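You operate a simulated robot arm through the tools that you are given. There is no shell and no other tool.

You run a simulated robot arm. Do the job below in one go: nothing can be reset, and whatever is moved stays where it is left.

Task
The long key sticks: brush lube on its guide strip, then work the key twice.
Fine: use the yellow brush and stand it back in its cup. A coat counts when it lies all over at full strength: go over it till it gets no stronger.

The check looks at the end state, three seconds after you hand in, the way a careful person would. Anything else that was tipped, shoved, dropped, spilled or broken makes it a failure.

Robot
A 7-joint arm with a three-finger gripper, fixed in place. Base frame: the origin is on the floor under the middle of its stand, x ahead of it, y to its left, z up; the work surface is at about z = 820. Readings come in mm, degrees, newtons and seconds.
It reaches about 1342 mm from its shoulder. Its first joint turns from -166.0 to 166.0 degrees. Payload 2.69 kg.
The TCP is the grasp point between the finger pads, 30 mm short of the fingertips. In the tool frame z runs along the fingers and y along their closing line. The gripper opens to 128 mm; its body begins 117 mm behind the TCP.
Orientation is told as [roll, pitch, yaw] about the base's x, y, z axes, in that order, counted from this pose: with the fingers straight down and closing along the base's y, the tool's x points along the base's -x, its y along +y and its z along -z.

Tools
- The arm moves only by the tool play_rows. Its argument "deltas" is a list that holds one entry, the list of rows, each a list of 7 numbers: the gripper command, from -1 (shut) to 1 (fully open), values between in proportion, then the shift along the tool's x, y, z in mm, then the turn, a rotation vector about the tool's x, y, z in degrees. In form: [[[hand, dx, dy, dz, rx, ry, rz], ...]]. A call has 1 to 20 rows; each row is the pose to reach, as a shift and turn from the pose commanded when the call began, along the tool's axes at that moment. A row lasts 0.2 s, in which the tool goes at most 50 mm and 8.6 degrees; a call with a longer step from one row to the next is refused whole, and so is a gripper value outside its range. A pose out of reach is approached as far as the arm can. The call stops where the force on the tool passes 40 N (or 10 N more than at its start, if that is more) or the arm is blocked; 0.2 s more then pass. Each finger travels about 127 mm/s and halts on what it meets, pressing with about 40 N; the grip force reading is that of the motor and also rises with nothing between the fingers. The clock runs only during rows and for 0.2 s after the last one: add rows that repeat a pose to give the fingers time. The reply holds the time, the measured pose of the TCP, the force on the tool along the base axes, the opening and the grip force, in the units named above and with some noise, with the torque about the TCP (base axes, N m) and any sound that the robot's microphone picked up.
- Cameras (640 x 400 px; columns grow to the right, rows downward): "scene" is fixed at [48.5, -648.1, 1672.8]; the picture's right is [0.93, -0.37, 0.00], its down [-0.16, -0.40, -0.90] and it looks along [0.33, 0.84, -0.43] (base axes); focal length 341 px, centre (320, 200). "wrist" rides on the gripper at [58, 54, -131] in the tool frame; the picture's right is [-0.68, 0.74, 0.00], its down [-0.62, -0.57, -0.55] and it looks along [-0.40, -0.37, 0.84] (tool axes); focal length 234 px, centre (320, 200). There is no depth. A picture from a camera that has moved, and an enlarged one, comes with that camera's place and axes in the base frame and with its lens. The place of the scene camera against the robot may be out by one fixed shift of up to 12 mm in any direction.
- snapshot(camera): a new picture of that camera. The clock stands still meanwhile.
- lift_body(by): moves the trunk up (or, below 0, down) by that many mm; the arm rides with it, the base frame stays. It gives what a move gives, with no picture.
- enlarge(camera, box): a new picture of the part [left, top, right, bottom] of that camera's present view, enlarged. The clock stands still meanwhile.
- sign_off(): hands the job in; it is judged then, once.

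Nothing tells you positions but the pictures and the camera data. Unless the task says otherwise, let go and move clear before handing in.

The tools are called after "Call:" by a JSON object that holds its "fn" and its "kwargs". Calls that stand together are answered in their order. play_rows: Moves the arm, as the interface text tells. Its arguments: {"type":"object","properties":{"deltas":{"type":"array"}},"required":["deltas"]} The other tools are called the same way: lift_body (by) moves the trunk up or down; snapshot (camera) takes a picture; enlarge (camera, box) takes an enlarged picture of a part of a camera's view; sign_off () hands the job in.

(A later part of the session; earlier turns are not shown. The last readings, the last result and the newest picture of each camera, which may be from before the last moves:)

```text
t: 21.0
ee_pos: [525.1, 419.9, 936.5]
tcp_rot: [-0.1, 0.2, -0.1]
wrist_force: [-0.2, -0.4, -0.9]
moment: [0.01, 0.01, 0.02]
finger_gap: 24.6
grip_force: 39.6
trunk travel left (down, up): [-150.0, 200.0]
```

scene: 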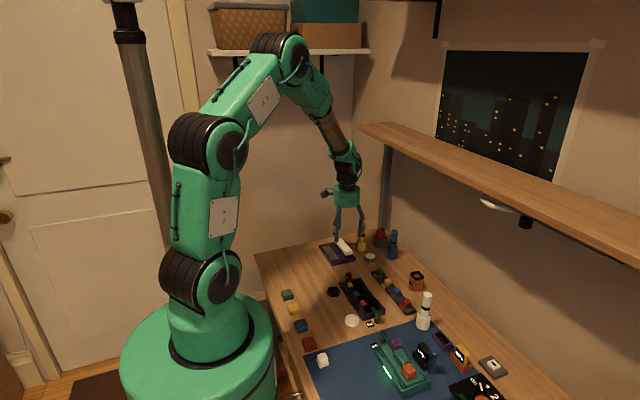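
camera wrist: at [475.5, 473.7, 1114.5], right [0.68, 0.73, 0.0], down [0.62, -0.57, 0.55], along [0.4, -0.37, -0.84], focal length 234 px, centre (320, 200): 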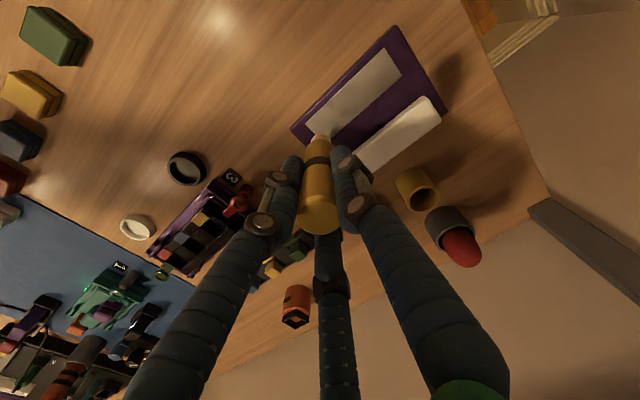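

Call:
{"fn": "play_rows", "kwargs": {"deltas": [[[-1, 0, 0, 1, 0, 0, 0], [-1, 0, 0, 2, 0, 0, 0], [-1, 0, 0, 2, 0, 0, 0]]]}}

Call:
{"fn": "enlarge", "kwargs": {"camera": "scene", "box": [310, 220, 370, 270]}}

```text
t: 21.8
ee_pos: [525.0, 420.0, 934.5]
tcp_rot: [-0.1, 0.2, -0.1]
wrist_force: [-0.3, -0.1, -0.6]
moment: [-0.02, 0.02, 0.01]
finger_gap: 24.4
grip_force: 40.0
trunk travel left (down, up): [-150.0, 200.0]
```

```text
8.00 times, centred on (340, 245) of scene
camera zoom: at [48.5, -648.1, 1672.8], right [0.93, -0.37, 0.0], down [-0.16, -0.4, -0.9], along [0.33, 0.84, -0.43], focal length 2726 px, centre (160, -160)
```

zoom: 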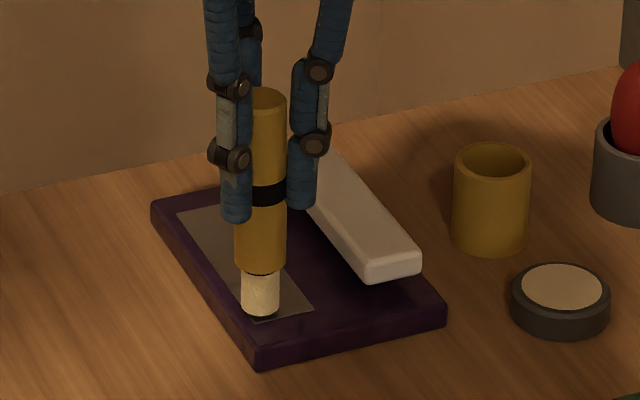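

Still no contact force; continuing down gently.

Call:
{"fn": "play_rows", "kwargs": {"deltas": [[[-1, 0, 0, 1, 0, 0, 0], [-1, 0, 0, 2, 0, 0, 0], [-1, 0, 0, 2, 0, 0, 0]]]}}

```text
t: 22.6
ee_pos: [525.0, 419.9, 931.8]
tcp_rot: [0.0, 0.2, -0.1]
wrist_force: [-0.3, 1.0, 0.3]
moment: [0.02, 0.02, 0.0]
finger_gap: 24.1
grip_force: 40.1
trunk travel left (down, up): [-150.0, 200.0]
```

Call:
{"fn": "play_rows", "kwargs": {"deltas": [[[-1, 0, 0, 1, 0, 0, 0], [-1, 0, 0, 2, 0, 0, 0], [-1, 0, 0, 2, 0, 0, 0]]]}}

Call:
{"fn": "enlarge", "kwargs": {"camera": "scene", "box": [310, 220, 370, 270]}}

Call:
{"fn": "enlarge", "kwargs": {"camera": "wrist", "box": [260, 60, 420, 160]}}

```text
t: 23.4
ee_pos: [524.2, 419.4, 931.5]
tcp_rot: [-0.1, 0.2, -0.1]
wrist_force: [-0.9, -1.2, 12.0]
moment: [-0.15, 0.27, 0.02]
finger_gap: 24.5
grip_force: 39.4
trunk travel left (down, up): [-150.0, 200.0]
```

```text
8.00 times, centred on (340, 245) of scene
camera zoom: at [48.5, -648.1, 1672.8], right [0.93, -0.37, 0.0], down [-0.16, -0.4, -0.9], along [0.33, 0.84, -0.43], focal length 2726 px, centre (160, -160)
```

zoom: 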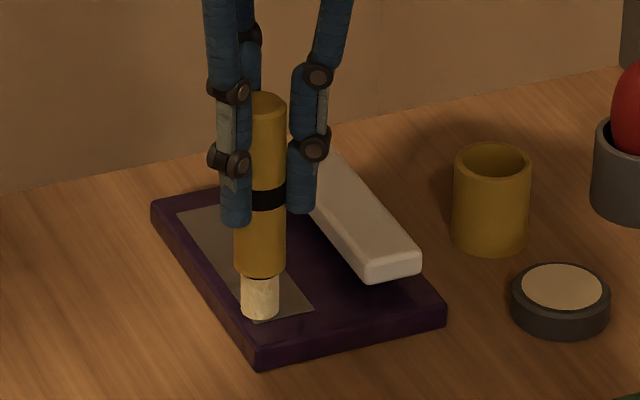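

```text
4.00 times, centred on (340, 110) of wrist
camera zoom: at [466.4, 473.6, 1063.3], right [0.68, 0.73, 0.0], down [0.62, -0.57, 0.55], along [0.4, -0.37, -0.84], focal length 937 px, centre (240, 560)
```

zoom: 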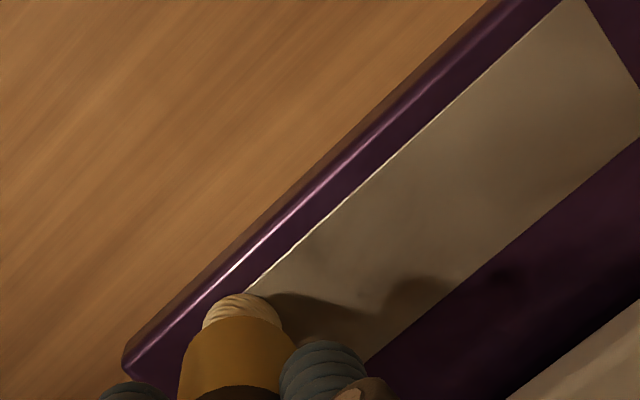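

Contact on the strip occurs at a grasp height of about 931.7, with 12 N now. I draw the first lane slowly along the strip toward +y.

Call:
{"fn": "play_rows", "kwargs": {"deltas": [[[-1, 0, -2, 0, 0, 0, 0], [-1, 0, 6, 0, 0, 0, 0], [-1, 0, 16, 0, 0, 0, 0], [-1, 0, 26, 0, 0, 0, 0], [-1, 0, 36, 0, 0, 0, 0], [-1, 0, 46, 0, 0, 0, 0], [-1, 0, 56, 0, 0, 0, 0], [-1, 0, 66, 0, 0, 0, 0], [-1, 0, 76, 0, 0, 0, 0], [-1, 0, 86, 0, 0, 0, 0], [-1, 0, 94, 0, 0, 0, 0], [-1, 0, 94, 0, 0, 0, 0]]]}}

Call:
{"fn": "enlarge", "kwargs": {"camera": "scene", "box": [310, 220, 370, 270]}}

Call:
{"fn": "enlarge", "kwargs": {"camera": "wrist", "box": [240, 60, 400, 160]}}

```text
t: 26.0
ee_pos: [524.9, 513.5, 930.7]
tcp_rot: [0.0, 0.2, -0.1]
wrist_force: [0.5, -4.3, 17.0]
moment: [-0.39, 0.01, 0.02]
finger_gap: 24.5
grip_force: 39.9
trunk travel left (down, up): [-150.0, 200.0]
```

```text
8.00 times, centred on (340, 245) of scene
camera zoom: at [48.5, -648.1, 1672.8], right [0.93, -0.37, 0.0], down [-0.16, -0.4, -0.9], along [0.33, 0.84, -0.43], focal length 2726 px, centre (160, -160)
```

zoom: 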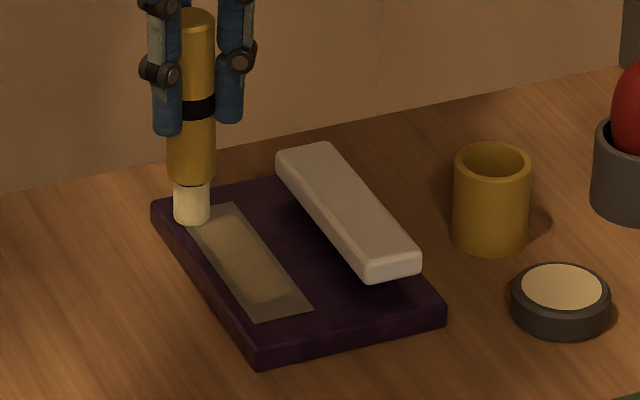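

```text
4.00 times, centred on (320, 110) of wrist
camera zoom: at [466.4, 567.2, 1063.0], right [0.68, 0.73, 0.0], down [0.62, -0.57, 0.55], along [0.4, -0.37, -0.84], focal length 937 px, centre (320, 560)
```

zoom: 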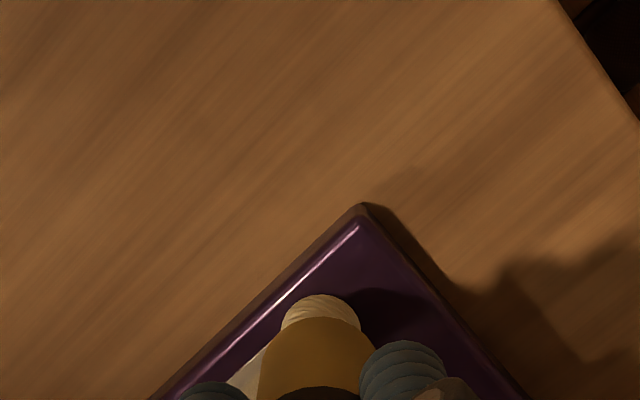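

The strip shows a slightly lighter band where the brush passed; let me look closer.

Call:
{"fn": "enlarge", "kwargs": {"camera": "scene", "box": [322, 240, 354, 262]}}

```text
16.00 times, centred on (338, 251) of scene
camera zoom: at [48.5, -648.1, 1672.8], right [0.93, -0.37, 0.0], down [-0.16, -0.4, -0.9], along [0.33, 0.84, -0.43], focal length 5452 px, centre (32, -616)
```

zoom: 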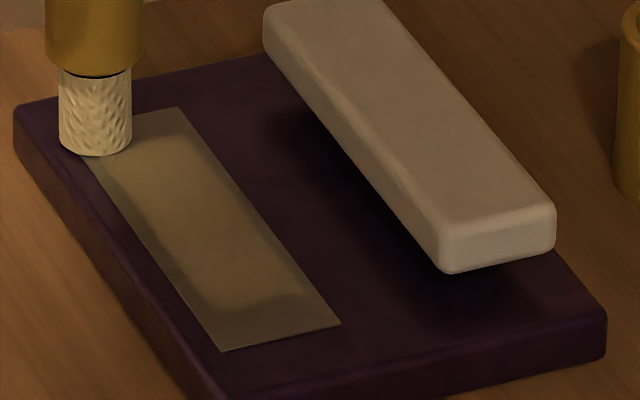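

A lighter coat is visible on the strip with darker margins remaining. I lift off and move to the near end to view the strip from the wrist camera.

Call:
{"fn": "play_rows", "kwargs": {"deltas": [[[-1, 0, 0, -15, 0, 0, 0], [-1, 0, 0, -30, 0, 0, 0], [-1, -3, -40, -40, 0, 0, 0], [-1, -6, -80, -40, 0, 0, 0], [-1, -9, -120, -40, 0, 0, 0], [-1, -9, -120, -40, 0, 0, 0]]]}}

Call:
{"fn": "enlarge", "kwargs": {"camera": "wrist", "box": [260, 40, 420, 140]}}

Call:
{"fn": "enlarge", "kwargs": {"camera": "scene", "box": [322, 236, 354, 258]}}

```text
t: 27.4
ee_pos: [534.5, 392.4, 970.7]
tcp_rot: [0.0, 0.3, -0.2]
wrist_force: [0.9, -1.0, 0.1]
moment: [0.07, 0.02, -0.02]
finger_gap: 24.5
grip_force: 40.3
trunk travel left (down, up): [-150.0, 200.0]
```

```text
4.00 times, centred on (340, 90) of wrist
camera zoom: at [476.1, 445.8, 1103.0], right [0.68, 0.73, 0.0], down [0.62, -0.57, 0.55], along [0.4, -0.37, -0.84], focal length 937 px, centre (240, 640)
```

zoom: 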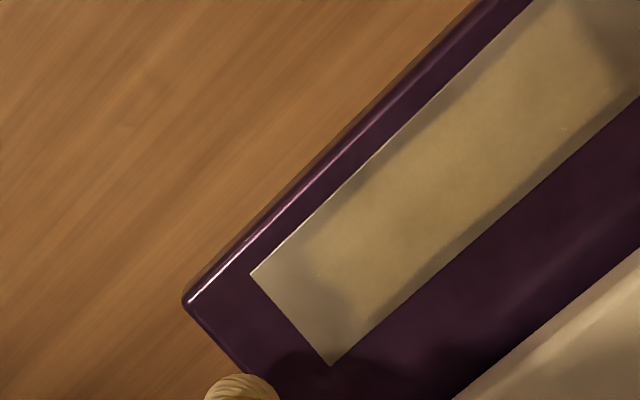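

```text
16.00 times, centred on (338, 247) of scene
camera zoom: at [48.5, -648.1, 1672.8], right [0.93, -0.37, 0.0], down [-0.16, -0.4, -0.9], along [0.33, 0.84, -0.43], focal length 5452 px, centre (32, -552)
```

zoom: 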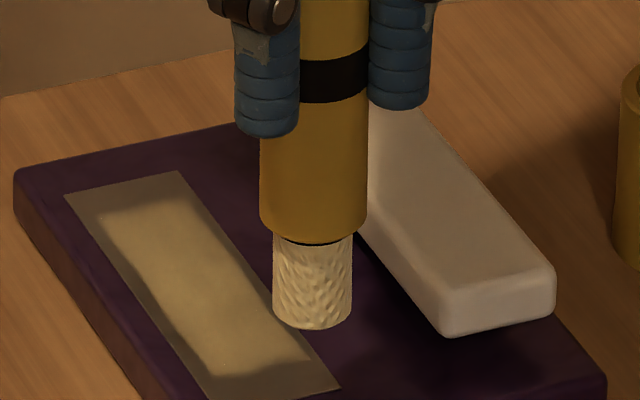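

The coat shows as a lighter patch in the strip's middle with dim margins. I'll brush a second lane along the far long edge (x about 545) and compare.

Call:
{"fn": "play_rows", "kwargs": {"deltas": [[[-1, -10.5, 24.5, 0, 0, 0, 0], [-1, -10.5, 24.5, 25, 0, 0, 0], [-1, -10.5, 24.5, 36, 0, 0, 0], [-1, -10.5, 24.5, 40, 0, 0, 0], [-1, -10.5, 24.5, 40, 0, 0, 0], [-1, -10.5, 34, 40, 0, 0, 0], [-1, -10.5, 44, 40, 0, 0, 0], [-1, -10.5, 54, 40, 0, 0, 0], [-1, -10.5, 64, 40, 0, 0, 0], [-1, -10.5, 74, 40, 0, 0, 0], [-1, -10.5, 84, 40, 0, 0, 0], [-1, -10.5, 94, 40, 0, 0, 0], [-1, -10.5, 104, 40, 0, 0, 0], [-1, -10.5, 112, 40, 0, 0, 0], [-1, -10.5, 120.5, 40, 0, 0, 0], [-1, -10.5, 120.5, 40, 0, 0, 0]]]}}

Call:
{"fn": "enlarge", "kwargs": {"camera": "scene", "box": [322, 240, 354, 262]}}

```text
t: 30.8
ee_pos: [544.3, 513.9, 930.5]
tcp_rot: [0.0, 0.3, -0.1]
wrist_force: [1.4, -3.2, 12.6]
moment: [-0.2, -0.04, -0.01]
finger_gap: 24.4
grip_force: 40.4
trunk travel left (down, up): [-150.0, 200.0]
```

```text
16.00 times, centred on (338, 251) of scene
camera zoom: at [48.5, -648.1, 1672.8], right [0.93, -0.37, 0.0], down [-0.16, -0.4, -0.9], along [0.33, 0.84, -0.43], focal length 5452 px, centre (32, -616)
```

zoom: 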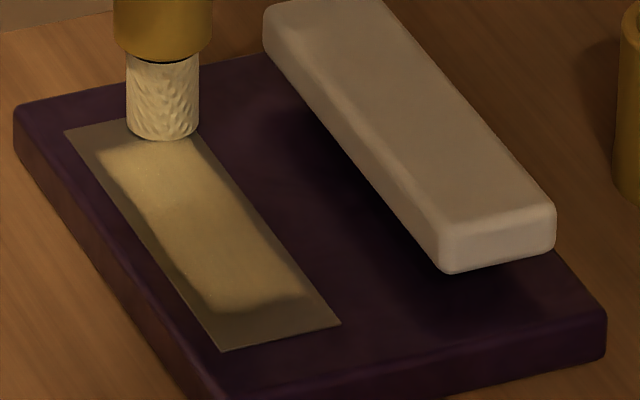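

Both lanes strengthened the same middle patch, but the margins, especially the two ends, are still dim. I'll trace the perimeter: far end, then the near-robot long edge back to the front end.

Call:
{"fn": "play_rows", "kwargs": {"deltas": [[[-1, -4.5, 7, 0, 0, 0, 0], [-1, 3.5, 7, 0, 0, 0, 0], [-1, 13.5, 7, 0, 0, 0, 0], [-1, 23.5, 7, 0, 0, 0, 0], [-1, 23.5, -3, 0, 0, 0, 0], [-1, 23.5, -13, 0, 0, 0, 0], [-1, 23.5, -23, 0, 0, 0, 0], [-1, 23.5, -33, 0, 0, 0, 0], [-1, 23.5, -43, 0, 0, 0, 0], [-1, 23.5, -53, 0, 0, 0, 0], [-1, 23.5, -63, 0, 0, 0, 0], [-1, 23.5, -73, 0, 0, 0, 0], [-1, 23.5, -83, 0, 0, 0, 0], [-1, 23.5, -93, 0, 0, 0, 0], [-1, 23.5, -103, 0, 0, 0, 0], [-1, 23.5, -103, 0, 0, 0, 0]]]}}

Call:
{"fn": "enlarge", "kwargs": {"camera": "scene", "box": [322, 240, 354, 262]}}

Call:
{"fn": "enlarge", "kwargs": {"camera": "wrist", "box": [260, 20, 460, 140]}}

```text
t: 34.2
ee_pos: [519.9, 410.8, 930.9]
tcp_rot: [-0.1, 0.3, -0.2]
wrist_force: [-0.5, -1.1, 6.0]
moment: [-0.06, 0.14, 0.02]
finger_gap: 24.4
grip_force: 39.9
trunk travel left (down, up): [-150.0, 200.0]
```

```text
16.00 times, centred on (338, 251) of scene
camera zoom: at [48.5, -648.1, 1672.8], right [0.93, -0.37, 0.0], down [-0.16, -0.4, -0.9], along [0.33, 0.84, -0.43], focal length 5452 px, centre (32, -616)
```

zoom: 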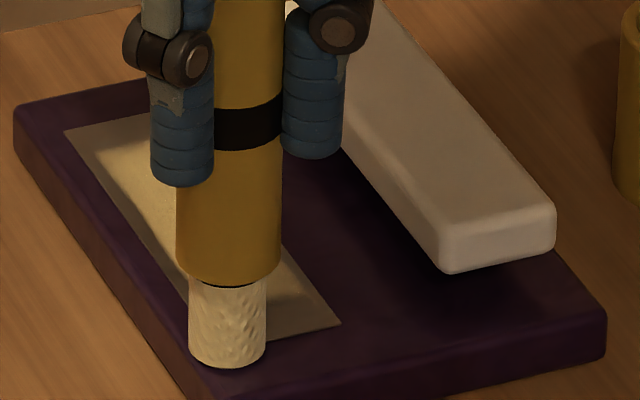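

```text
3.20 times, centred on (360, 80) of wrist
camera zoom: at [462.0, 464.1, 1062.5], right [0.68, 0.73, 0.0], down [0.62, -0.57, 0.55], along [0.4, -0.37, -0.84], focal length 749 px, centre (192, 584)
```

zoom: 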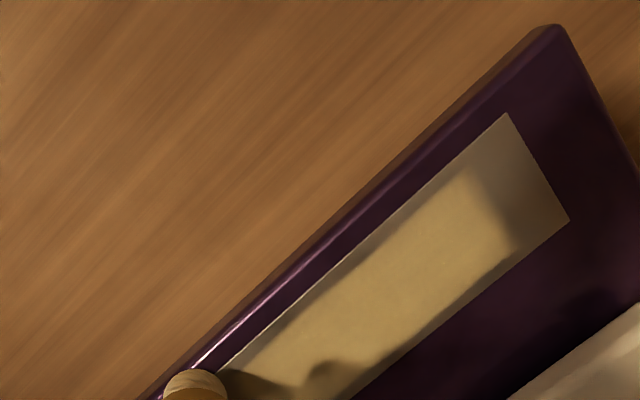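

The middle is stronger, and the far end is slightly coated but still dim. I continue the perimeter: slowly across the near end and then along the long edge beside the key.

Call:
{"fn": "play_rows", "kwargs": {"deltas": [[[-1, -6, 0, 0, 0, 0, 0], [-1, -12, 0, 0, 0, 0, 0], [-1, -18, 0, 0, 0, 0, 0], [-1, -24, 0, 0, 0, 0, 0], [-1, -29, 0, 0, 0, 0, 0], [-1, -29, 10, 0, 0, 0, 0], [-1, -29, 20, 0, 0, 0, 0], [-1, -29, 30, 0, 0, 0, 0], [-1, -29, 40, 0, 0, 0, 0], [-1, -29, 50, 0, 0, 0, 0], [-1, -29, 60, 0, 0, 0, 0], [-1, -29, 70, 0, 0, 0, 0], [-1, -29, 80, 0, 0, 0, 0], [-1, -29, 90, 0, 0, 0, 0], [-1, -29, 100, 0, 0, 0, 0], [-1, -29, 109, 0, 0, 0, 0], [-1, -22, 109, 0, 0, 0, 0], [-1, -15, 109, 0, 0, 0, 0], [-1, -8, 109, 0, 0, 0, 0], [-1, -2, 109, 0, 0, 0, 0]]]}}

Call:
{"fn": "enlarge", "kwargs": {"camera": "scene", "box": [322, 240, 354, 262]}}

```text
t: 38.4
ee_pos: [523.0, 519.2, 929.5]
tcp_rot: [-0.1, 0.1, -0.2]
wrist_force: [0.9, 1.0, 7.6]
moment: [0.03, -0.05, 0.02]
finger_gap: 24.4
grip_force: 39.7
trunk travel left (down, up): [-150.0, 200.0]
```

```text
16.00 times, centred on (338, 251) of scene
camera zoom: at [48.5, -648.1, 1672.8], right [0.93, -0.37, 0.0], down [-0.16, -0.4, -0.9], along [0.33, 0.84, -0.43], focal length 5452 px, centre (32, -616)
```

zoom: 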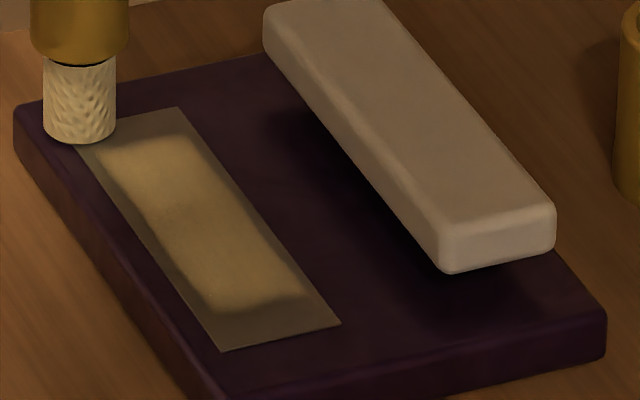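

The coat patch keeps the same outline but has grown stronger, so I'll keep going over the whole strip in closely spaced lanes. Next are the lanes at x 523 and 529.

Call:
{"fn": "play_rows", "kwargs": {"deltas": [[[-1, 0, -12, 1, 0, 0, 0], [-1, 0, -24, 1, 0, 0, 0], [-1, 0, -36, 1, 0, 0, 0], [-1, 0, -48, 1, 0, 0, 0], [-1, 0, -60, 1, 0, 0, 0], [-1, 0, -72, 1, 0, 0, 0], [-1, 0, -84, 1, 0, 0, 0], [-1, 0, -96, 1, 0, 0, 0], [-1, 0, -108, 1, 0, 0, 0], [-1, -6, -108, 1, 0, 0, 0], [-1, -6, -96, 1, 0, 0, 0], [-1, -6, -84, 1, 0, 0, 0], [-1, -6, -72, 1, 0, 0, 0], [-1, -6, -60, 1, 0, 0, 0], [-1, -6, -48, 1, 0, 0, 0], [-1, -6, -36, 1, 0, 0, 0], [-1, -6, -24, 1, 0, 0, 0], [-1, -6, -12, 1, 0, 0, 0], [-1, -6, 0, 1, 0, 0, 0], [-1, -12, 0, 1, 0, 0, 0]]]}}

Call:
{"fn": "play_rows", "kwargs": {"deltas": [[[-1, 0, -12, 0, 0, 0, 0], [-1, 0, -24, 0, 0, 0, 0], [-1, 0, -36, 0, 0, 0, 0], [-1, 0, -48, 0, 0, 0, 0], [-1, 0, -60, 0, 0, 0, 0], [-1, 0, -72, 0, 0, 0, 0], [-1, 0, -84, 0, 0, 0, 0], [-1, 0, -96, 0, 0, 0, 0], [-1, 0, -108, 0, 0, 0, 0], [-1, -6, -108, 0, 0, 0, 0], [-1, -6, -96, 0, 0, 0, 0], [-1, -6, -84, 0, 0, 0, 0], [-1, -6, -72, 0, 0, 0, 0], [-1, -6, -60, 0, 0, 0, 0], [-1, -6, -48, 0, 0, 0, 0], [-1, -6, -36, 0, 0, 0, 0], [-1, -6, -24, 0, 0, 0, 0], [-1, -6, -12, 0, 0, 0, 0], [-1, -6, 0, 0, 0, 0, 0], [-1, -12, 0, 0, 0, 0, 0]]]}}

Call:
{"fn": "enlarge", "kwargs": {"camera": "scene", "box": [322, 240, 354, 262]}}

```text
t: 42.6
ee_pos: [534.1, 520.5, 928.8]
tcp_rot: [0.0, 0.2, -0.1]
wrist_force: [-4.5, 1.0, 17.9]
moment: [0.04, 0.4, 0.0]
finger_gap: 24.2
grip_force: 39.9
trunk travel left (down, up): [-150.0, 200.0]
```

```text
t: 46.8
ee_pos: [547.5, 520.6, 928.1]
tcp_rot: [0.0, 0.2, -0.2]
wrist_force: [-0.8, -0.8, 6.6]
moment: [-0.02, -0.02, -0.03]
finger_gap: 24.4
grip_force: 40.3
trunk travel left (down, up): [-150.0, 200.0]
```

```text
16.00 times, centred on (338, 251) of scene
camera zoom: at [48.5, -648.1, 1672.8], right [0.93, -0.37, 0.0], down [-0.16, -0.4, -0.9], along [0.33, 0.84, -0.43], focal length 5452 px, centre (32, -616)
```

zoom: 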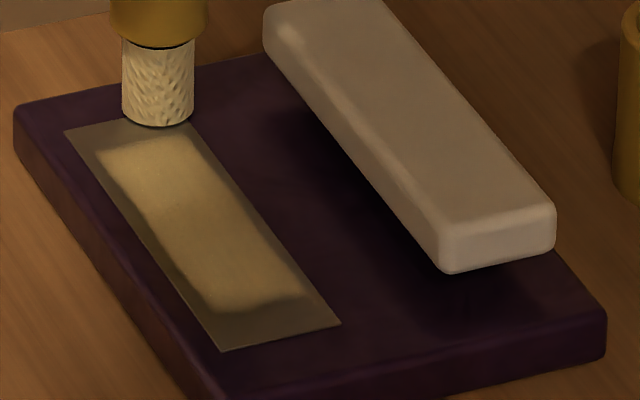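

The patch looks about as strong as before and keeps its inset outline. I lift off and view it closely from the wrist camera to judge the margins.

Call:
{"fn": "play_rows", "kwargs": {"deltas": [[[-1, 0, 0, -15, 0, 0, 0], [-1, 0, 0, -35, 0, 0, 0], [-1, 5, -40, -60, 0, 0, 0], [-1, 10, -80, -80, 0, 0, 0], [-1, 20, -120, -90, 0, 0, 0], [-1, 30, -145, -90, 0, 0, 0], [-1, 30, -145, -90, 0, 0, 0]]]}}

Call:
{"fn": "enlarge", "kwargs": {"camera": "wrist", "box": [260, 20, 460, 140]}}

Call:
{"fn": "enlarge", "kwargs": {"camera": "scene", "box": [324, 242, 346, 258]}}

Call:
{"fn": "snapshot", "kwargs": {"camera": "wrist"}}

```text
t: 48.4
ee_pos: [516.3, 374.2, 1020.7]
tcp_rot: [0.0, 0.2, -0.2]
wrist_force: [-0.3, -0.6, 0.1]
moment: [0.02, -0.02, 0.01]
finger_gap: 24.4
grip_force: 40.3
trunk travel left (down, up): [-150.0, 200.0]
```

```text
3.20 times, centred on (360, 80) of wrist
camera zoom: at [458.5, 428.2, 1152.1], right [0.68, 0.73, 0.0], down [0.62, -0.57, 0.55], along [0.4, -0.37, -0.84], focal length 749 px, centre (192, 584)
```

zoom: 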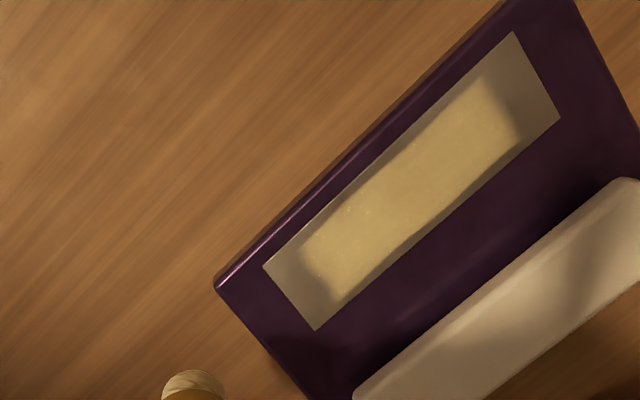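

```text
16.00 times, centred on (335, 250) of scene
camera zoom: at [48.5, -648.1, 1672.8], right [0.93, -0.37, 0.0], down [-0.16, -0.4, -0.9], along [0.33, 0.84, -0.43], focal length 5452 px, centre (80, -600)
```

zoom: 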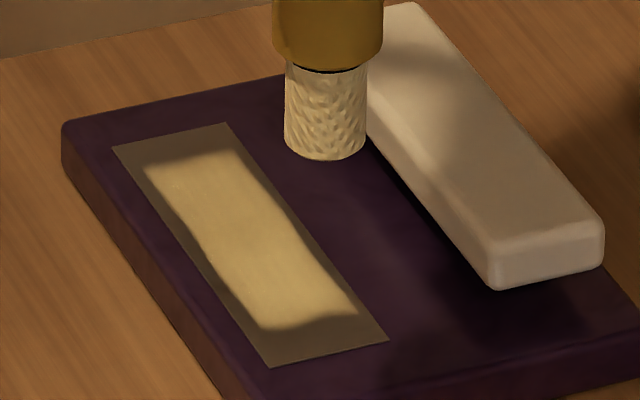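

```text
taken
camera wrist: at [458.5, 428.2, 1152.1], right [0.68, 0.73, 0.0], down [0.62, -0.57, 0.55], along [0.4, -0.37, -0.84], focal length 234 px, centre (320, 200)
```

wrist: 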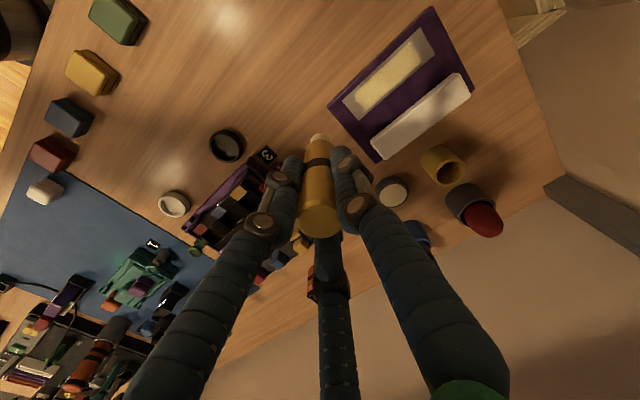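

The patch has soft wavy edges inside the strip and looks even. To be sure it is at full strength I'll re-dip the brush, go over the strip again, and compare from this same viewpoint.

Call:
{"fn": "play_rows", "kwargs": {"deltas": [[[-1, 0, 0, 20, 0, 0, 0], [-1, -20, 0, 38, 0, 0, 0], [-1, -60, 2, 38, 0, 0, 0], [-1, -100, 4, 38, 0, 0, 0], [-1, -140, 6, 38, 0, 0, 0], [-1, -161, 8, 38, 0, 0, 0], [-1, -161, 8, 38, 0, 0, 0]]]}}

Call:
{"fn": "enlarge", "kwargs": {"camera": "scene", "box": [340, 220, 400, 270]}}

```text
t: 50.0
ee_pos: [679.1, 382.3, 980.6]
tcp_rot: [-0.1, 0.3, -0.3]
wrist_force: [0.1, -0.5, -0.2]
moment: [0.0, 0.03, 0.03]
finger_gap: 24.4
grip_force: 39.5
trunk travel left (down, up): [-150.0, 200.0]
```

```text
8.00 times, centred on (370, 245) of scene
camera zoom: at [48.5, -648.1, 1672.8], right [0.93, -0.37, 0.0], down [-0.16, -0.4, -0.9], along [0.33, 0.84, -0.43], focal length 2726 px, centre (-80, -160)
```

zoom: 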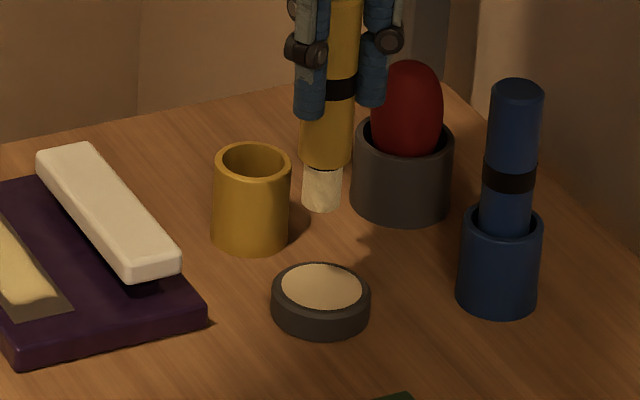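

The brush is above the tin again. I dip it to the same depth and lift back up.

Call:
{"fn": "play_rows", "kwargs": {"deltas": [[[-1, 0, 1, 20, 0, 0, 0], [-1, 0, 1, 38, 0, 0, 0], [-1, 0, 1, 46, 0, 0, 0], [-1, 0, 1, 49, 0, 0, 0], [-1, 0, 1, 51, 0, 0, 0], [-1, 0, 1, 52.5, 0, 0, 0], [-1, 0, 1, 52.5, 0, 0, 0]]]}}

Call:
{"fn": "enlarge", "kwargs": {"camera": "scene", "box": [340, 220, 400, 270]}}

```text
t: 51.6
ee_pos: [678.1, 382.2, 930.1]
tcp_rot: [0.1, 0.0, -0.2]
wrist_force: [-2.1, -1.7, 21.0]
moment: [-0.14, 0.19, 0.01]
finger_gap: 24.5
grip_force: 39.8
trunk travel left (down, up): [-150.0, 200.0]
```

```text
8.00 times, centred on (370, 245) of scene
camera zoom: at [48.5, -648.1, 1672.8], right [0.93, -0.37, 0.0], down [-0.16, -0.4, -0.9], along [0.33, 0.84, -0.43], focal length 2726 px, centre (-80, -160)
```

zoom: 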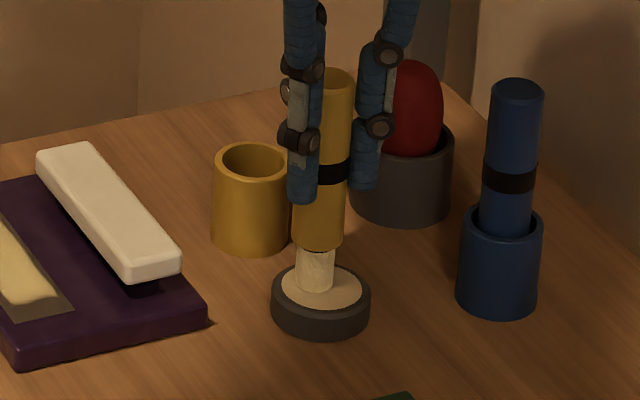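

Dipped again with 21 N of contact. I return to the strip's near corner and lower onto it.

Call:
{"fn": "play_rows", "kwargs": {"deltas": [[[-1, 0, 0, -15, 0, 0, 0], [-1, 0, 0, -35, 0, 0, 0], [-1, 0, 0, -52, 0, 0, 0], [-1, 39, 7, -52, 0, 0, 0], [-1, 78, 14, -52, 0, 0, 0], [-1, 117, 21, -52, 0, 0, 0], [-1, 155, 28, -52, 0, 0, 0], [-1, 155, 28, -52, 0, 0, 0], [-1, 155, 28, -25, 0, 0, 0], [-1, 155, 28, -8, 0, 0, 0], [-1, 155, 28, -3, 0, 0, 0], [-1, 155, 28, 0, 0, 0, 0], [-1, 155, 28, 0, 0, 0, 0]]]}}

```text
t: 54.4
ee_pos: [523.8, 411.6, 928.4]
tcp_rot: [-0.1, 0.3, -0.1]
wrist_force: [-0.2, -0.5, 3.4]
moment: [-0.06, 0.06, -0.02]
finger_gap: 24.1
grip_force: 40.3
trunk travel left (down, up): [-150.0, 200.0]
```

Light contact at 3.4 N; I press slightly more and go over the full strip again lane by lane, slowly.

Call:
{"fn": "play_rows", "kwargs": {"deltas": [[[-1, 0, 6, 1.5, 0, 0, 0], [-1, 0, 18, 1.5, 0, 0, 0], [-1, 0, 30, 1.5, 0, 0, 0], [-1, 0, 42, 1.5, 0, 0, 0], [-1, 0, 54, 1.5, 0, 0, 0], [-1, 0, 66, 1.5, 0, 0, 0], [-1, 0, 78, 1.5, 0, 0, 0], [-1, 0, 90, 1.5, 0, 0, 0], [-1, 0, 100, 1.5, 0, 0, 0], [-1, 0, 108, 1.5, 0, 0, 0], [-1, -7, 108, 1.5, 0, 0, 0], [-1, -7, 97, 1.5, 0, 0, 0], [-1, -7, 85, 1.5, 0, 0, 0], [-1, -7, 73, 1.5, 0, 0, 0], [-1, -7, 61, 1.5, 0, 0, 0], [-1, -7, 49, 1.5, 0, 0, 0], [-1, -7, 37, 1.5, 0, 0, 0], [-1, -7, 25, 1.5, 0, 0, 0], [-1, -7, 12, 1.5, 0, 0, 0], [-1, -7, 0, 1.5, 0, 0, 0]]]}}

Call:
{"fn": "play_rows", "kwargs": {"deltas": [[[-1, -7, 0, 0.5, 0, 0, 0], [-1, -7, 12, 0.5, 0, 0, 0], [-1, -7, 24, 0.5, 0, 0, 0], [-1, -7, 36, 0.5, 0, 0, 0], [-1, -7, 48, 0.5, 0, 0, 0], [-1, -7, 60, 0.5, 0, 0, 0], [-1, -7, 72, 0.5, 0, 0, 0], [-1, -7, 84, 0.5, 0, 0, 0], [-1, -7, 96, 0.5, 0, 0, 0], [-1, -7, 108, 0.5, 0, 0, 0], [-1, -14, 108, 0.5, 0, 0, 0], [-1, -14, 97, 0.5, 0, 0, 0], [-1, -14, 85, 0.5, 0, 0, 0], [-1, -14, 73, 0.5, 0, 0, 0], [-1, -14, 61, 0.5, 0, 0, 0], [-1, -14, 49, 0.5, 0, 0, 0], [-1, -14, 37, 0.5, 0, 0, 0], [-1, -14, 25, 0.5, 0, 0, 0], [-1, -14, 12, 0.5, 0, 0, 0], [-1, -14, 0, 0.5, 0, 0, 0]]]}}

Call:
{"fn": "play_rows", "kwargs": {"deltas": [[[-1, -5, 0, 0, 0, 0, 0], [-1, -5, 12, 0, 0, 0, 0], [-1, -5, 24, 0, 0, 0, 0], [-1, -5, 36, 0, 0, 0, 0], [-1, -5, 48, 0, 0, 0, 0], [-1, -5, 60, 0, 0, 0, 0], [-1, -5, 72, 0, 0, 0, 0], [-1, -5, 84, 0, 0, 0, 0], [-1, -5, 96, 0, 0, 0, 0], [-1, -5, 108, 0, 0, 0, 0], [-1, 3, 108, 0, 0, 0, 0], [-1, 11, 108, 0, 0, 0, 0], [-1, 20, 108, 0, 0, 0, 0]]]}}

Call:
{"fn": "enlarge", "kwargs": {"camera": "scene", "box": [322, 240, 354, 262]}}

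```text
t: 58.6
ee_pos: [528.9, 412.8, 927.0]
tcp_rot: [0.0, 0.1, -0.2]
wrist_force: [1.7, 3.7, 29.0]
moment: [0.22, -0.21, 0.02]
finger_gap: 24.7
grip_force: 40.0
trunk travel left (down, up): [-150.0, 200.0]
```

```text
t: 62.8
ee_pos: [543.1, 412.0, 927.3]
tcp_rot: [-0.1, 0.1, -0.2]
wrist_force: [-0.4, 0.8, 15.7]
moment: [-0.02, -0.08, 0.01]
finger_gap: 24.2
grip_force: 39.8
trunk travel left (down, up): [-150.0, 200.0]
```

```text
t: 65.6
ee_pos: [522.7, 519.2, 926.9]
tcp_rot: [0.0, 0.1, -0.2]
wrist_force: [-0.1, -0.2, 8.5]
moment: [0.03, -0.08, 0.03]
finger_gap: 24.6
grip_force: 40.0
trunk travel left (down, up): [-150.0, 200.0]
```

```text
16.00 times, centred on (338, 251) of scene
camera zoom: at [48.5, -648.1, 1672.8], right [0.93, -0.37, 0.0], down [-0.16, -0.4, -0.9], along [0.33, 0.84, -0.43], focal length 5452 px, centre (32, -616)
```

zoom: 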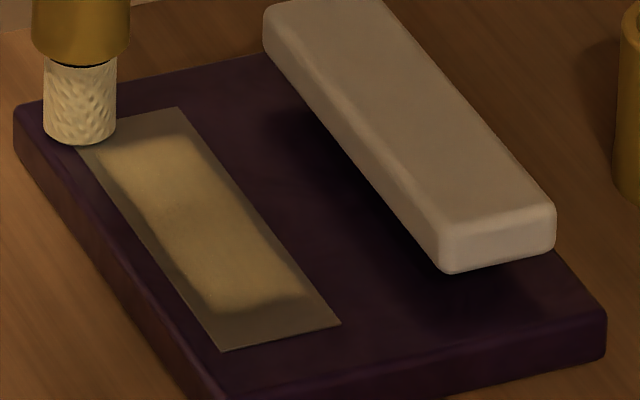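

The strip looks unchanged from before this second full pass, which suggests it is saturated. I go back to the same viewpoint as before to compare directly.

Call:
{"fn": "play_rows", "kwargs": {"deltas": [[[-1, 0, 0, -15, 0, 0, 0], [-1, 0, 0, -35, 0, 0, 0], [-1, 2, -40, -60, 0, 0, 0], [-1, 4, -80, -80, 0, 0, 0], [-1, 6, -120, -92.5, 0, 0, 0], [-1, 7, -145, -92.5, 0, 0, 0], [-1, 7, -145, -92.5, 0, 0, 0]]]}}

Call:
{"fn": "enlarge", "kwargs": {"camera": "wrist", "box": [260, 20, 460, 140]}}

Call:
{"fn": "enlarge", "kwargs": {"camera": "scene", "box": [324, 242, 346, 258]}}

```text
t: 67.2
ee_pos: [517.9, 376.0, 1019.8]
tcp_rot: [0.0, 0.2, -0.2]
wrist_force: [-0.6, -1.2, 0.0]
moment: [0.01, 0.01, -0.02]
finger_gap: 24.1
grip_force: 39.7
trunk travel left (down, up): [-150.0, 200.0]
```

```text
3.20 times, centred on (360, 80) of wrist
camera zoom: at [459.3, 429.0, 1151.6], right [0.68, 0.73, 0.0], down [0.62, -0.57, 0.55], along [0.4, -0.37, -0.84], focal length 749 px, centre (192, 584)
```

zoom: 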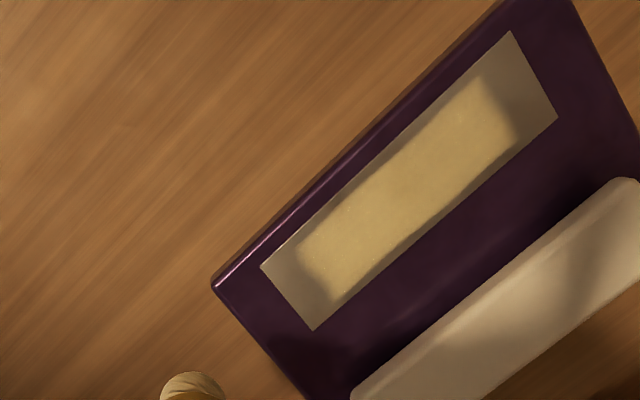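

```text
16.00 times, centred on (335, 250) of scene
camera zoom: at [48.5, -648.1, 1672.8], right [0.93, -0.37, 0.0], down [-0.16, -0.4, -0.9], along [0.33, 0.84, -0.43], focal length 5452 px, centre (80, -600)
```

zoom: 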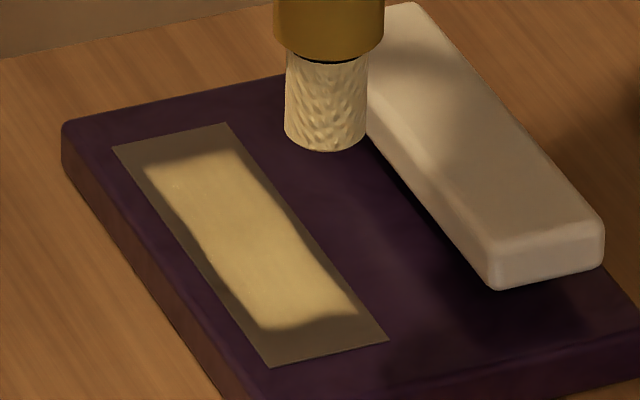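

The two views match: the coat gets no stronger, so it is at full strength. Next I carry the brush back above its yellow cup, returning exactly to where I lifted it.

Call:
{"fn": "play_rows", "kwargs": {"deltas": [[[-1, -20, 20, 20, 0, 0, 0], [-1, -50, 45, 35, 0, 0, 0], [-1, -85, 60, 36, 0, 0, 0], [-1, -120, 75, 36, 0, 0, 0], [-1, -145, 82, 36, 0, 0, 0], [-1, -161.5, 86.5, 36, 0, 0, 0], [-1, -161.5, 86.5, 36, 0, 0, 0], [-1, -161.5, 86.5, 36, 0, 0, 0]]]}}

Call:
{"fn": "enlarge", "kwargs": {"camera": "wrist", "box": [260, 80, 420, 180]}}

Call:
{"fn": "enlarge", "kwargs": {"camera": "scene", "box": [340, 215, 390, 255]}}

```text
t: 69.0
ee_pos: [677.0, 460.2, 983.0]
tcp_rot: [-0.2, 0.1, -0.1]
wrist_force: [-0.4, 0.1, -0.8]
moment: [-0.01, 0.0, -0.01]
finger_gap: 24.4
grip_force: 39.9
trunk travel left (down, up): [-150.0, 200.0]
```

```text
4.00 times, centred on (340, 130) of wrist
camera zoom: at [620.0, 514.6, 1114.7], right [0.68, 0.73, 0.0], down [0.62, -0.57, 0.55], along [0.4, -0.37, -0.84], focal length 937 px, centre (240, 480)
```

zoom: 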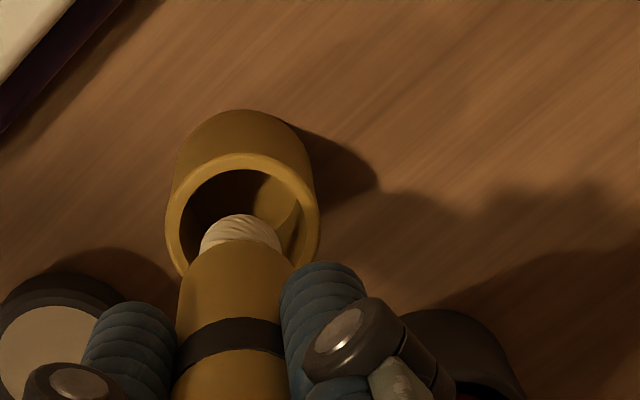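

```text
10.00 times, centred on (365, 235) of scene
camera zoom: at [48.5, -648.1, 1672.8], right [0.93, -0.37, 0.0], down [-0.16, -0.4, -0.9], along [0.33, 0.84, -0.43], focal length 3408 px, centre (-130, -150)
```

zoom: 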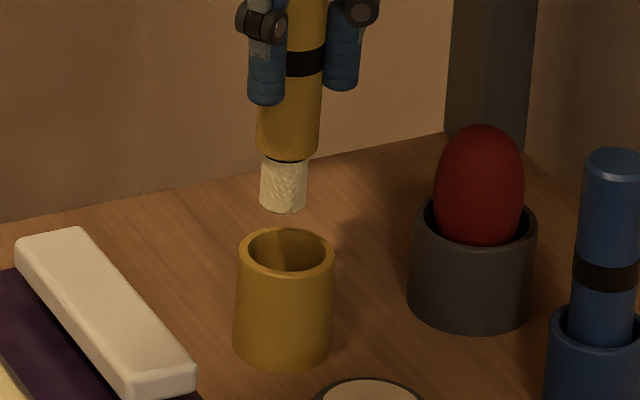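

The brush tip lines up with the cup opening to within about a millimetre. I lower it gently into the cup, checking force as it enters.

Call:
{"fn": "play_rows", "kwargs": {"deltas": [[[-1, -0.5, 0, 8, 0, 0, 0], [-1, -0.5, 0, 16, 0, 0, 0], [-1, -0.5, 0, 22, 0, 0, 0], [-1, -0.5, 0, 26, 0, 0, 0], [-1, -0.5, 0, 26, 0, 0, 0]]]}}

Call:
{"fn": "enlarge", "kwargs": {"camera": "wrist", "box": [260, 80, 420, 180]}}

Call:
{"fn": "enlarge", "kwargs": {"camera": "scene", "box": [340, 215, 390, 255]}}

```text
t: 70.2
ee_pos: [678.5, 461.1, 957.6]
tcp_rot: [-0.1, 0.1, -0.1]
wrist_force: [0.2, -0.1, -0.2]
moment: [-0.02, -0.02, -0.05]
finger_gap: 24.4
grip_force: 40.0
trunk travel left (down, up): [-150.0, 200.0]
```

```text
4.00 times, centred on (340, 130) of wrist
camera zoom: at [620.8, 514.9, 1088.8], right [0.68, 0.73, 0.0], down [0.62, -0.57, 0.55], along [0.4, -0.37, -0.84], focal length 937 px, centre (240, 480)
```

zoom: 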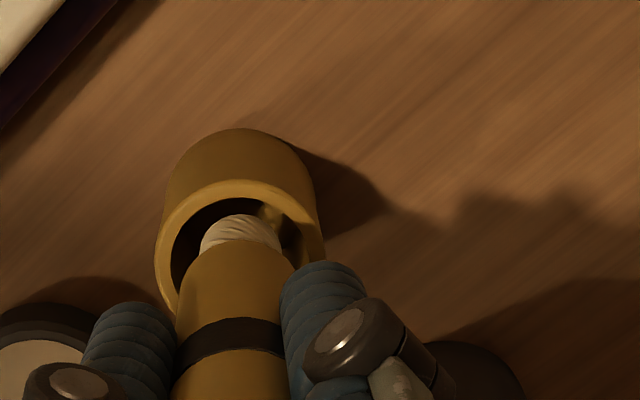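

```text
10.00 times, centred on (365, 235) of scene
camera zoom: at [48.5, -648.1, 1672.8], right [0.93, -0.37, 0.0], down [-0.16, -0.4, -0.9], along [0.33, 0.84, -0.43], focal length 3408 px, centre (-130, -150)
```

zoom: 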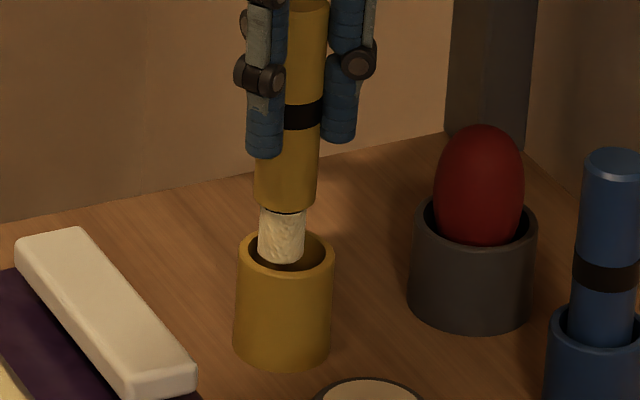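

The bristles are entering the cup, slightly left of centre in the scene view. I shift by a millimetre and continue down.

Call:
{"fn": "play_rows", "kwargs": {"deltas": [[[-1, -1, -0.4, 4, 0, 0, 0], [-1, -1, -0.4, 9, 0, 0, 0], [-1, -1, -0.4, 14, 0, 0, 0], [-1, -1, -0.4, 18, 0, 0, 0], [-1, -1, -0.4, 18, 0, 0, 0]]]}}

Call:
{"fn": "enlarge", "kwargs": {"camera": "scene", "box": [340, 215, 390, 255]}}

Call:
{"fn": "enlarge", "kwargs": {"camera": "wrist", "box": [260, 80, 420, 180]}}

```text
t: 71.4
ee_pos: [680.8, 460.4, 938.8]
tcp_rot: [-0.1, 0.1, -0.2]
wrist_force: [0.1, 0.0, -0.1]
moment: [0.0, -0.02, -0.01]
finger_gap: 24.3
grip_force: 40.0
trunk travel left (down, up): [-150.0, 200.0]
```

```text
10.00 times, centred on (365, 235) of scene
camera zoom: at [48.5, -648.1, 1672.8], right [0.93, -0.37, 0.0], down [-0.16, -0.4, -0.9], along [0.33, 0.84, -0.43], focal length 3408 px, centre (-130, -150)
```

zoom: 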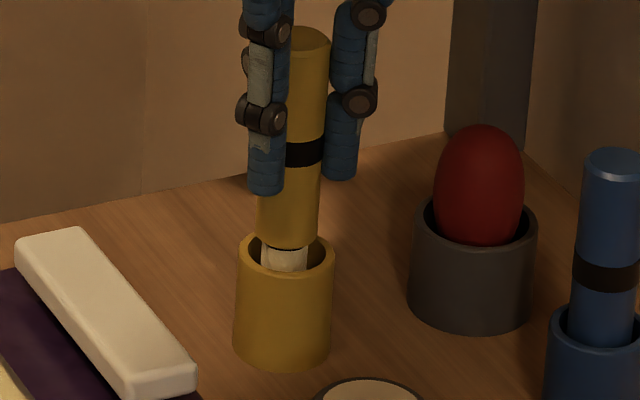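

```text
4.00 times, centred on (340, 130) of wrist
camera zoom: at [622.2, 514.3, 1070.4], right [0.68, 0.73, 0.0], down [0.62, -0.57, 0.55], along [0.4, -0.37, -0.84], focal length 937 px, centre (240, 480)
```

zoom: 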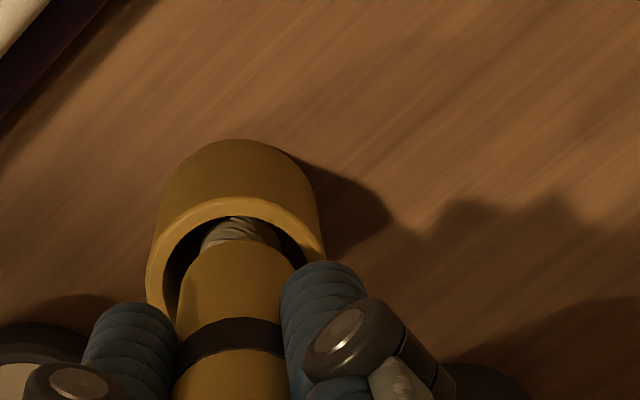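

The handle end is now at rim level, a little to the far side of centre, so I shift back about a millimetre and keep lowering.

Call:
{"fn": "play_rows", "kwargs": {"deltas": [[[-1, 0.9, 0.8, 1, 0, 0, 0], [-1, 0.9, 0.8, 5, 0, 0, 0], [-1, 0.9, 0.8, 9, 0, 0, 0], [-1, 0.9, 0.8, 9, 0, 0, 0]]]}}

Call:
{"fn": "enlarge", "kwargs": {"camera": "wrist", "box": [260, 80, 420, 180]}}

Call:
{"fn": "enlarge", "kwargs": {"camera": "scene", "box": [340, 215, 390, 255]}}

```text
t: 72.4
ee_pos: [679.3, 460.5, 929.6]
tcp_rot: [-0.2, 0.3, -0.2]
wrist_force: [0.4, 0.0, -0.8]
moment: [0.0, -0.02, 0.01]
finger_gap: 24.2
grip_force: 40.0
trunk travel left (down, up): [-150.0, 200.0]
```

```text
4.00 times, centred on (340, 130) of wrist
camera zoom: at [621.3, 515.0, 1061.6], right [0.68, 0.73, 0.0], down [0.62, -0.57, 0.55], along [0.4, -0.37, -0.84], focal length 937 px, centre (240, 480)
```

zoom: 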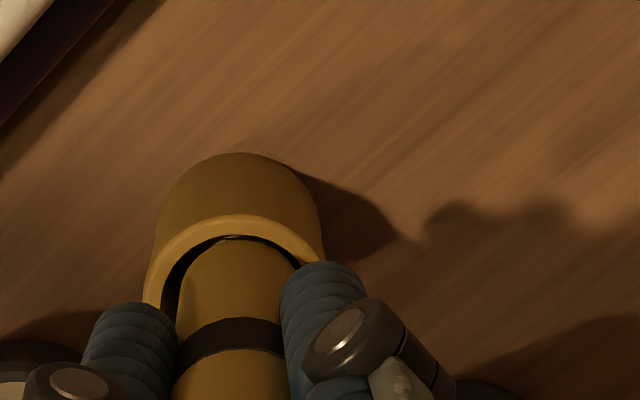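

```text
10.00 times, centred on (365, 235) of scene
camera zoom: at [48.5, -648.1, 1672.8], right [0.93, -0.37, 0.0], down [-0.16, -0.4, -0.9], along [0.33, 0.84, -0.43], focal length 3408 px, centre (-130, -150)
```

zoom: 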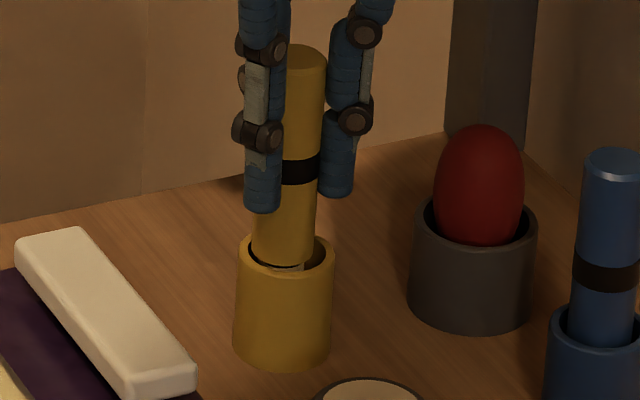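

The handle is inside the cup with no contact force. I continue down until the brush rests on the cup's floor.

Call:
{"fn": "play_rows", "kwargs": {"deltas": [[[-1, -0.4, 0, 3, 0, 0, 0], [-1, -0.4, 0, 6, 0, 0, 0], [-1, -0.4, 0, 9, 0, 0, 0], [-1, -0.4, 0, 9, 0, 0, 0]]]}}

```text
t: 73.4
ee_pos: [679.6, 461.3, 921.2]
tcp_rot: [-0.1, 0.2, -0.2]
wrist_force: [0.0, 0.6, -0.1]
moment: [0.02, 0.01, 0.03]
finger_gap: 24.5
grip_force: 40.2
trunk travel left (down, up): [-150.0, 200.0]
```

Call:
{"fn": "play_rows", "kwargs": {"deltas": [[[-1, 0, 0, 1.5, 0, 0, 0], [-1, 0, 0, 3, 0, 0, 0], [-1, 0, 0, 4, 0, 0, 0], [-1, 0, 0, 4, 0, 0, 0]]]}}

Call:
{"fn": "enlarge", "kwargs": {"camera": "scene", "box": [340, 215, 390, 255]}}

Call:
{"fn": "enlarge", "kwargs": {"camera": "wrist", "box": [260, 80, 420, 180]}}

```text
t: 74.4
ee_pos: [679.0, 461.6, 916.0]
tcp_rot: [-0.1, 0.2, -0.3]
wrist_force: [0.6, -1.0, -0.5]
moment: [0.01, -0.04, 0.03]
finger_gap: 24.3
grip_force: 39.9
trunk travel left (down, up): [-150.0, 200.0]
```

```text
10.00 times, centred on (365, 235) of scene
camera zoom: at [48.5, -648.1, 1672.8], right [0.93, -0.37, 0.0], down [-0.16, -0.4, -0.9], along [0.33, 0.84, -0.43], focal length 3408 px, centre (-130, -150)
```

zoom: 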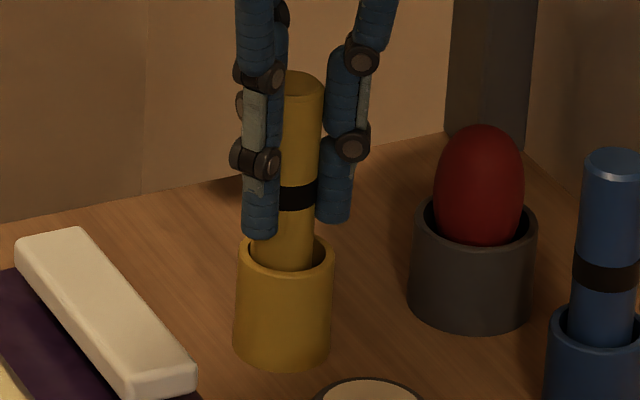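

```text
4.00 times, centred on (340, 130) of wrist
camera zoom: at [620.9, 515.1, 1048.6], right [0.68, 0.73, 0.0], down [0.62, -0.57, 0.55], along [0.4, -0.37, -0.84], focal length 937 px, centre (240, 480)
```

zoom: 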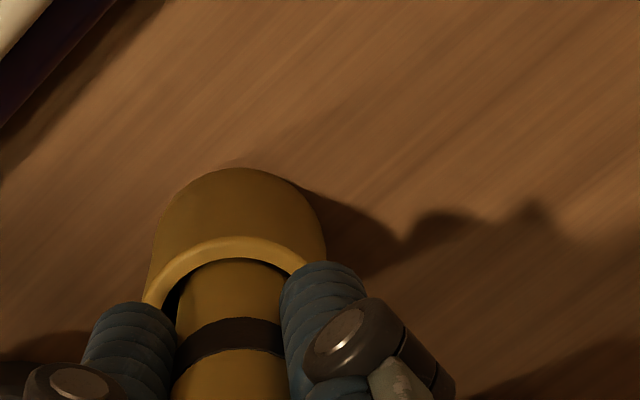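

No floor contact yet at 916; a few more millimetres down, gently.

Call:
{"fn": "play_rows", "kwargs": {"deltas": [[[-1, 0, 0, 1, 0, 0, 0], [-1, 0, 0, 2, 0, 0, 0], [-1, 0, 0, 2, 0, 0, 0]]]}}

```text
t: 75.2
ee_pos: [679.5, 460.5, 914.5]
tcp_rot: [-0.1, 0.2, -0.2]
wrist_force: [-0.1, 0.6, 0.6]
moment: [-0.02, -0.05, 0.01]
finger_gap: 24.5
grip_force: 39.9
trunk travel left (down, up): [-150.0, 200.0]
```

Call:
{"fn": "play_rows", "kwargs": {"deltas": [[[-1, 0, 0, 1, 0, 0, 0], [-1, 0, 0, 2, 0, 0, 0], [-1, 0, 0, 2, 0, 0, 0]]]}}

```text
t: 76.0
ee_pos: [680.3, 461.9, 913.7]
tcp_rot: [0.0, 0.1, -0.2]
wrist_force: [-1.3, -1.5, 12.8]
moment: [-0.15, 0.1, -0.02]
finger_gap: 24.1
grip_force: 39.9
trunk travel left (down, up): [-150.0, 200.0]
```

The brush rests on the cup's floor at a grasp height of about 914. I ease off the pressure and open the fingers to 100 mm.

Call:
{"fn": "play_rows", "kwargs": {"deltas": [[[-1, 0, 0, -1.5, 0, 0, 0], [-0.5, 0, 0, -1.5, 0, 0, 0], [-0.3, 0, 0, -1.5, 0, 0, 0], [0.1, 0, 0, -1.5, 0, 0, 0], [0.5625, 0, 0, -1.5, 0, 0, 0], [0.5625, 0, 0, -1.5, 0, 0, 0], [0.5625, 0, 0, -1.5, 0, 0, 0]]]}}

Call:
{"fn": "snapshot", "kwargs": {"camera": "wrist"}}

Call:
{"fn": "enlarge", "kwargs": {"camera": "scene", "box": [330, 200, 410, 260]}}

```text
t: 77.6
ee_pos: [678.5, 462.3, 914.2]
tcp_rot: [0.0, 0.2, -0.3]
wrist_force: [0.2, 0.7, 0.1]
moment: [-0.03, -0.01, -0.01]
finger_gap: 100.0
grip_force: 0.0
trunk travel left (down, up): [-150.0, 200.0]
```

```text
taken
camera wrist: at [621.1, 515.1, 1046.2], right [0.68, 0.73, 0.0], down [0.62, -0.57, 0.55], along [0.4, -0.37, -0.84], focal length 234 px, centre (320, 200)
```

wrist: 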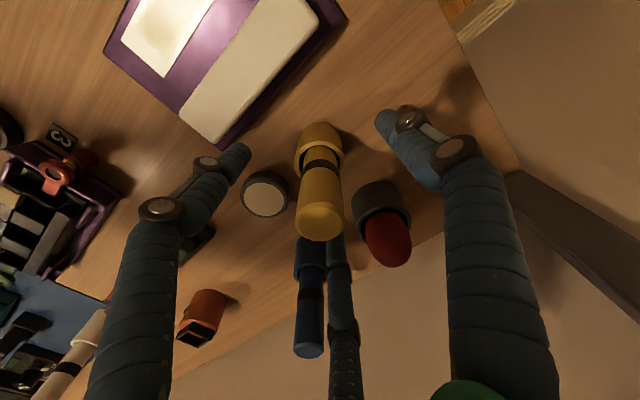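

```text
6.67 times, centred on (370, 230) of scene
camera zoom: at [48.5, -648.1, 1672.8], right [0.93, -0.37, 0.0], down [-0.16, -0.4, -0.9], along [0.33, 0.84, -0.43], focal length 2272 px, centre (-13, 0)
```

zoom: 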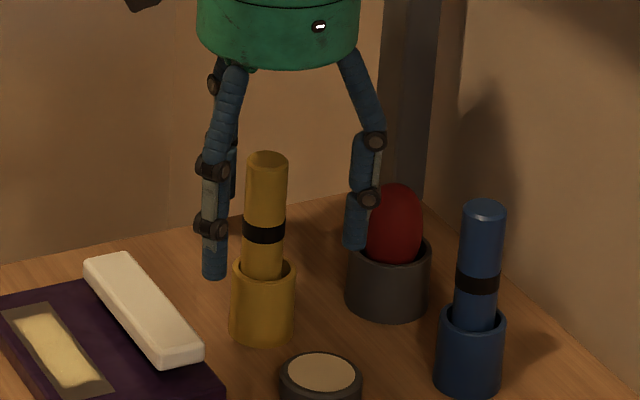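

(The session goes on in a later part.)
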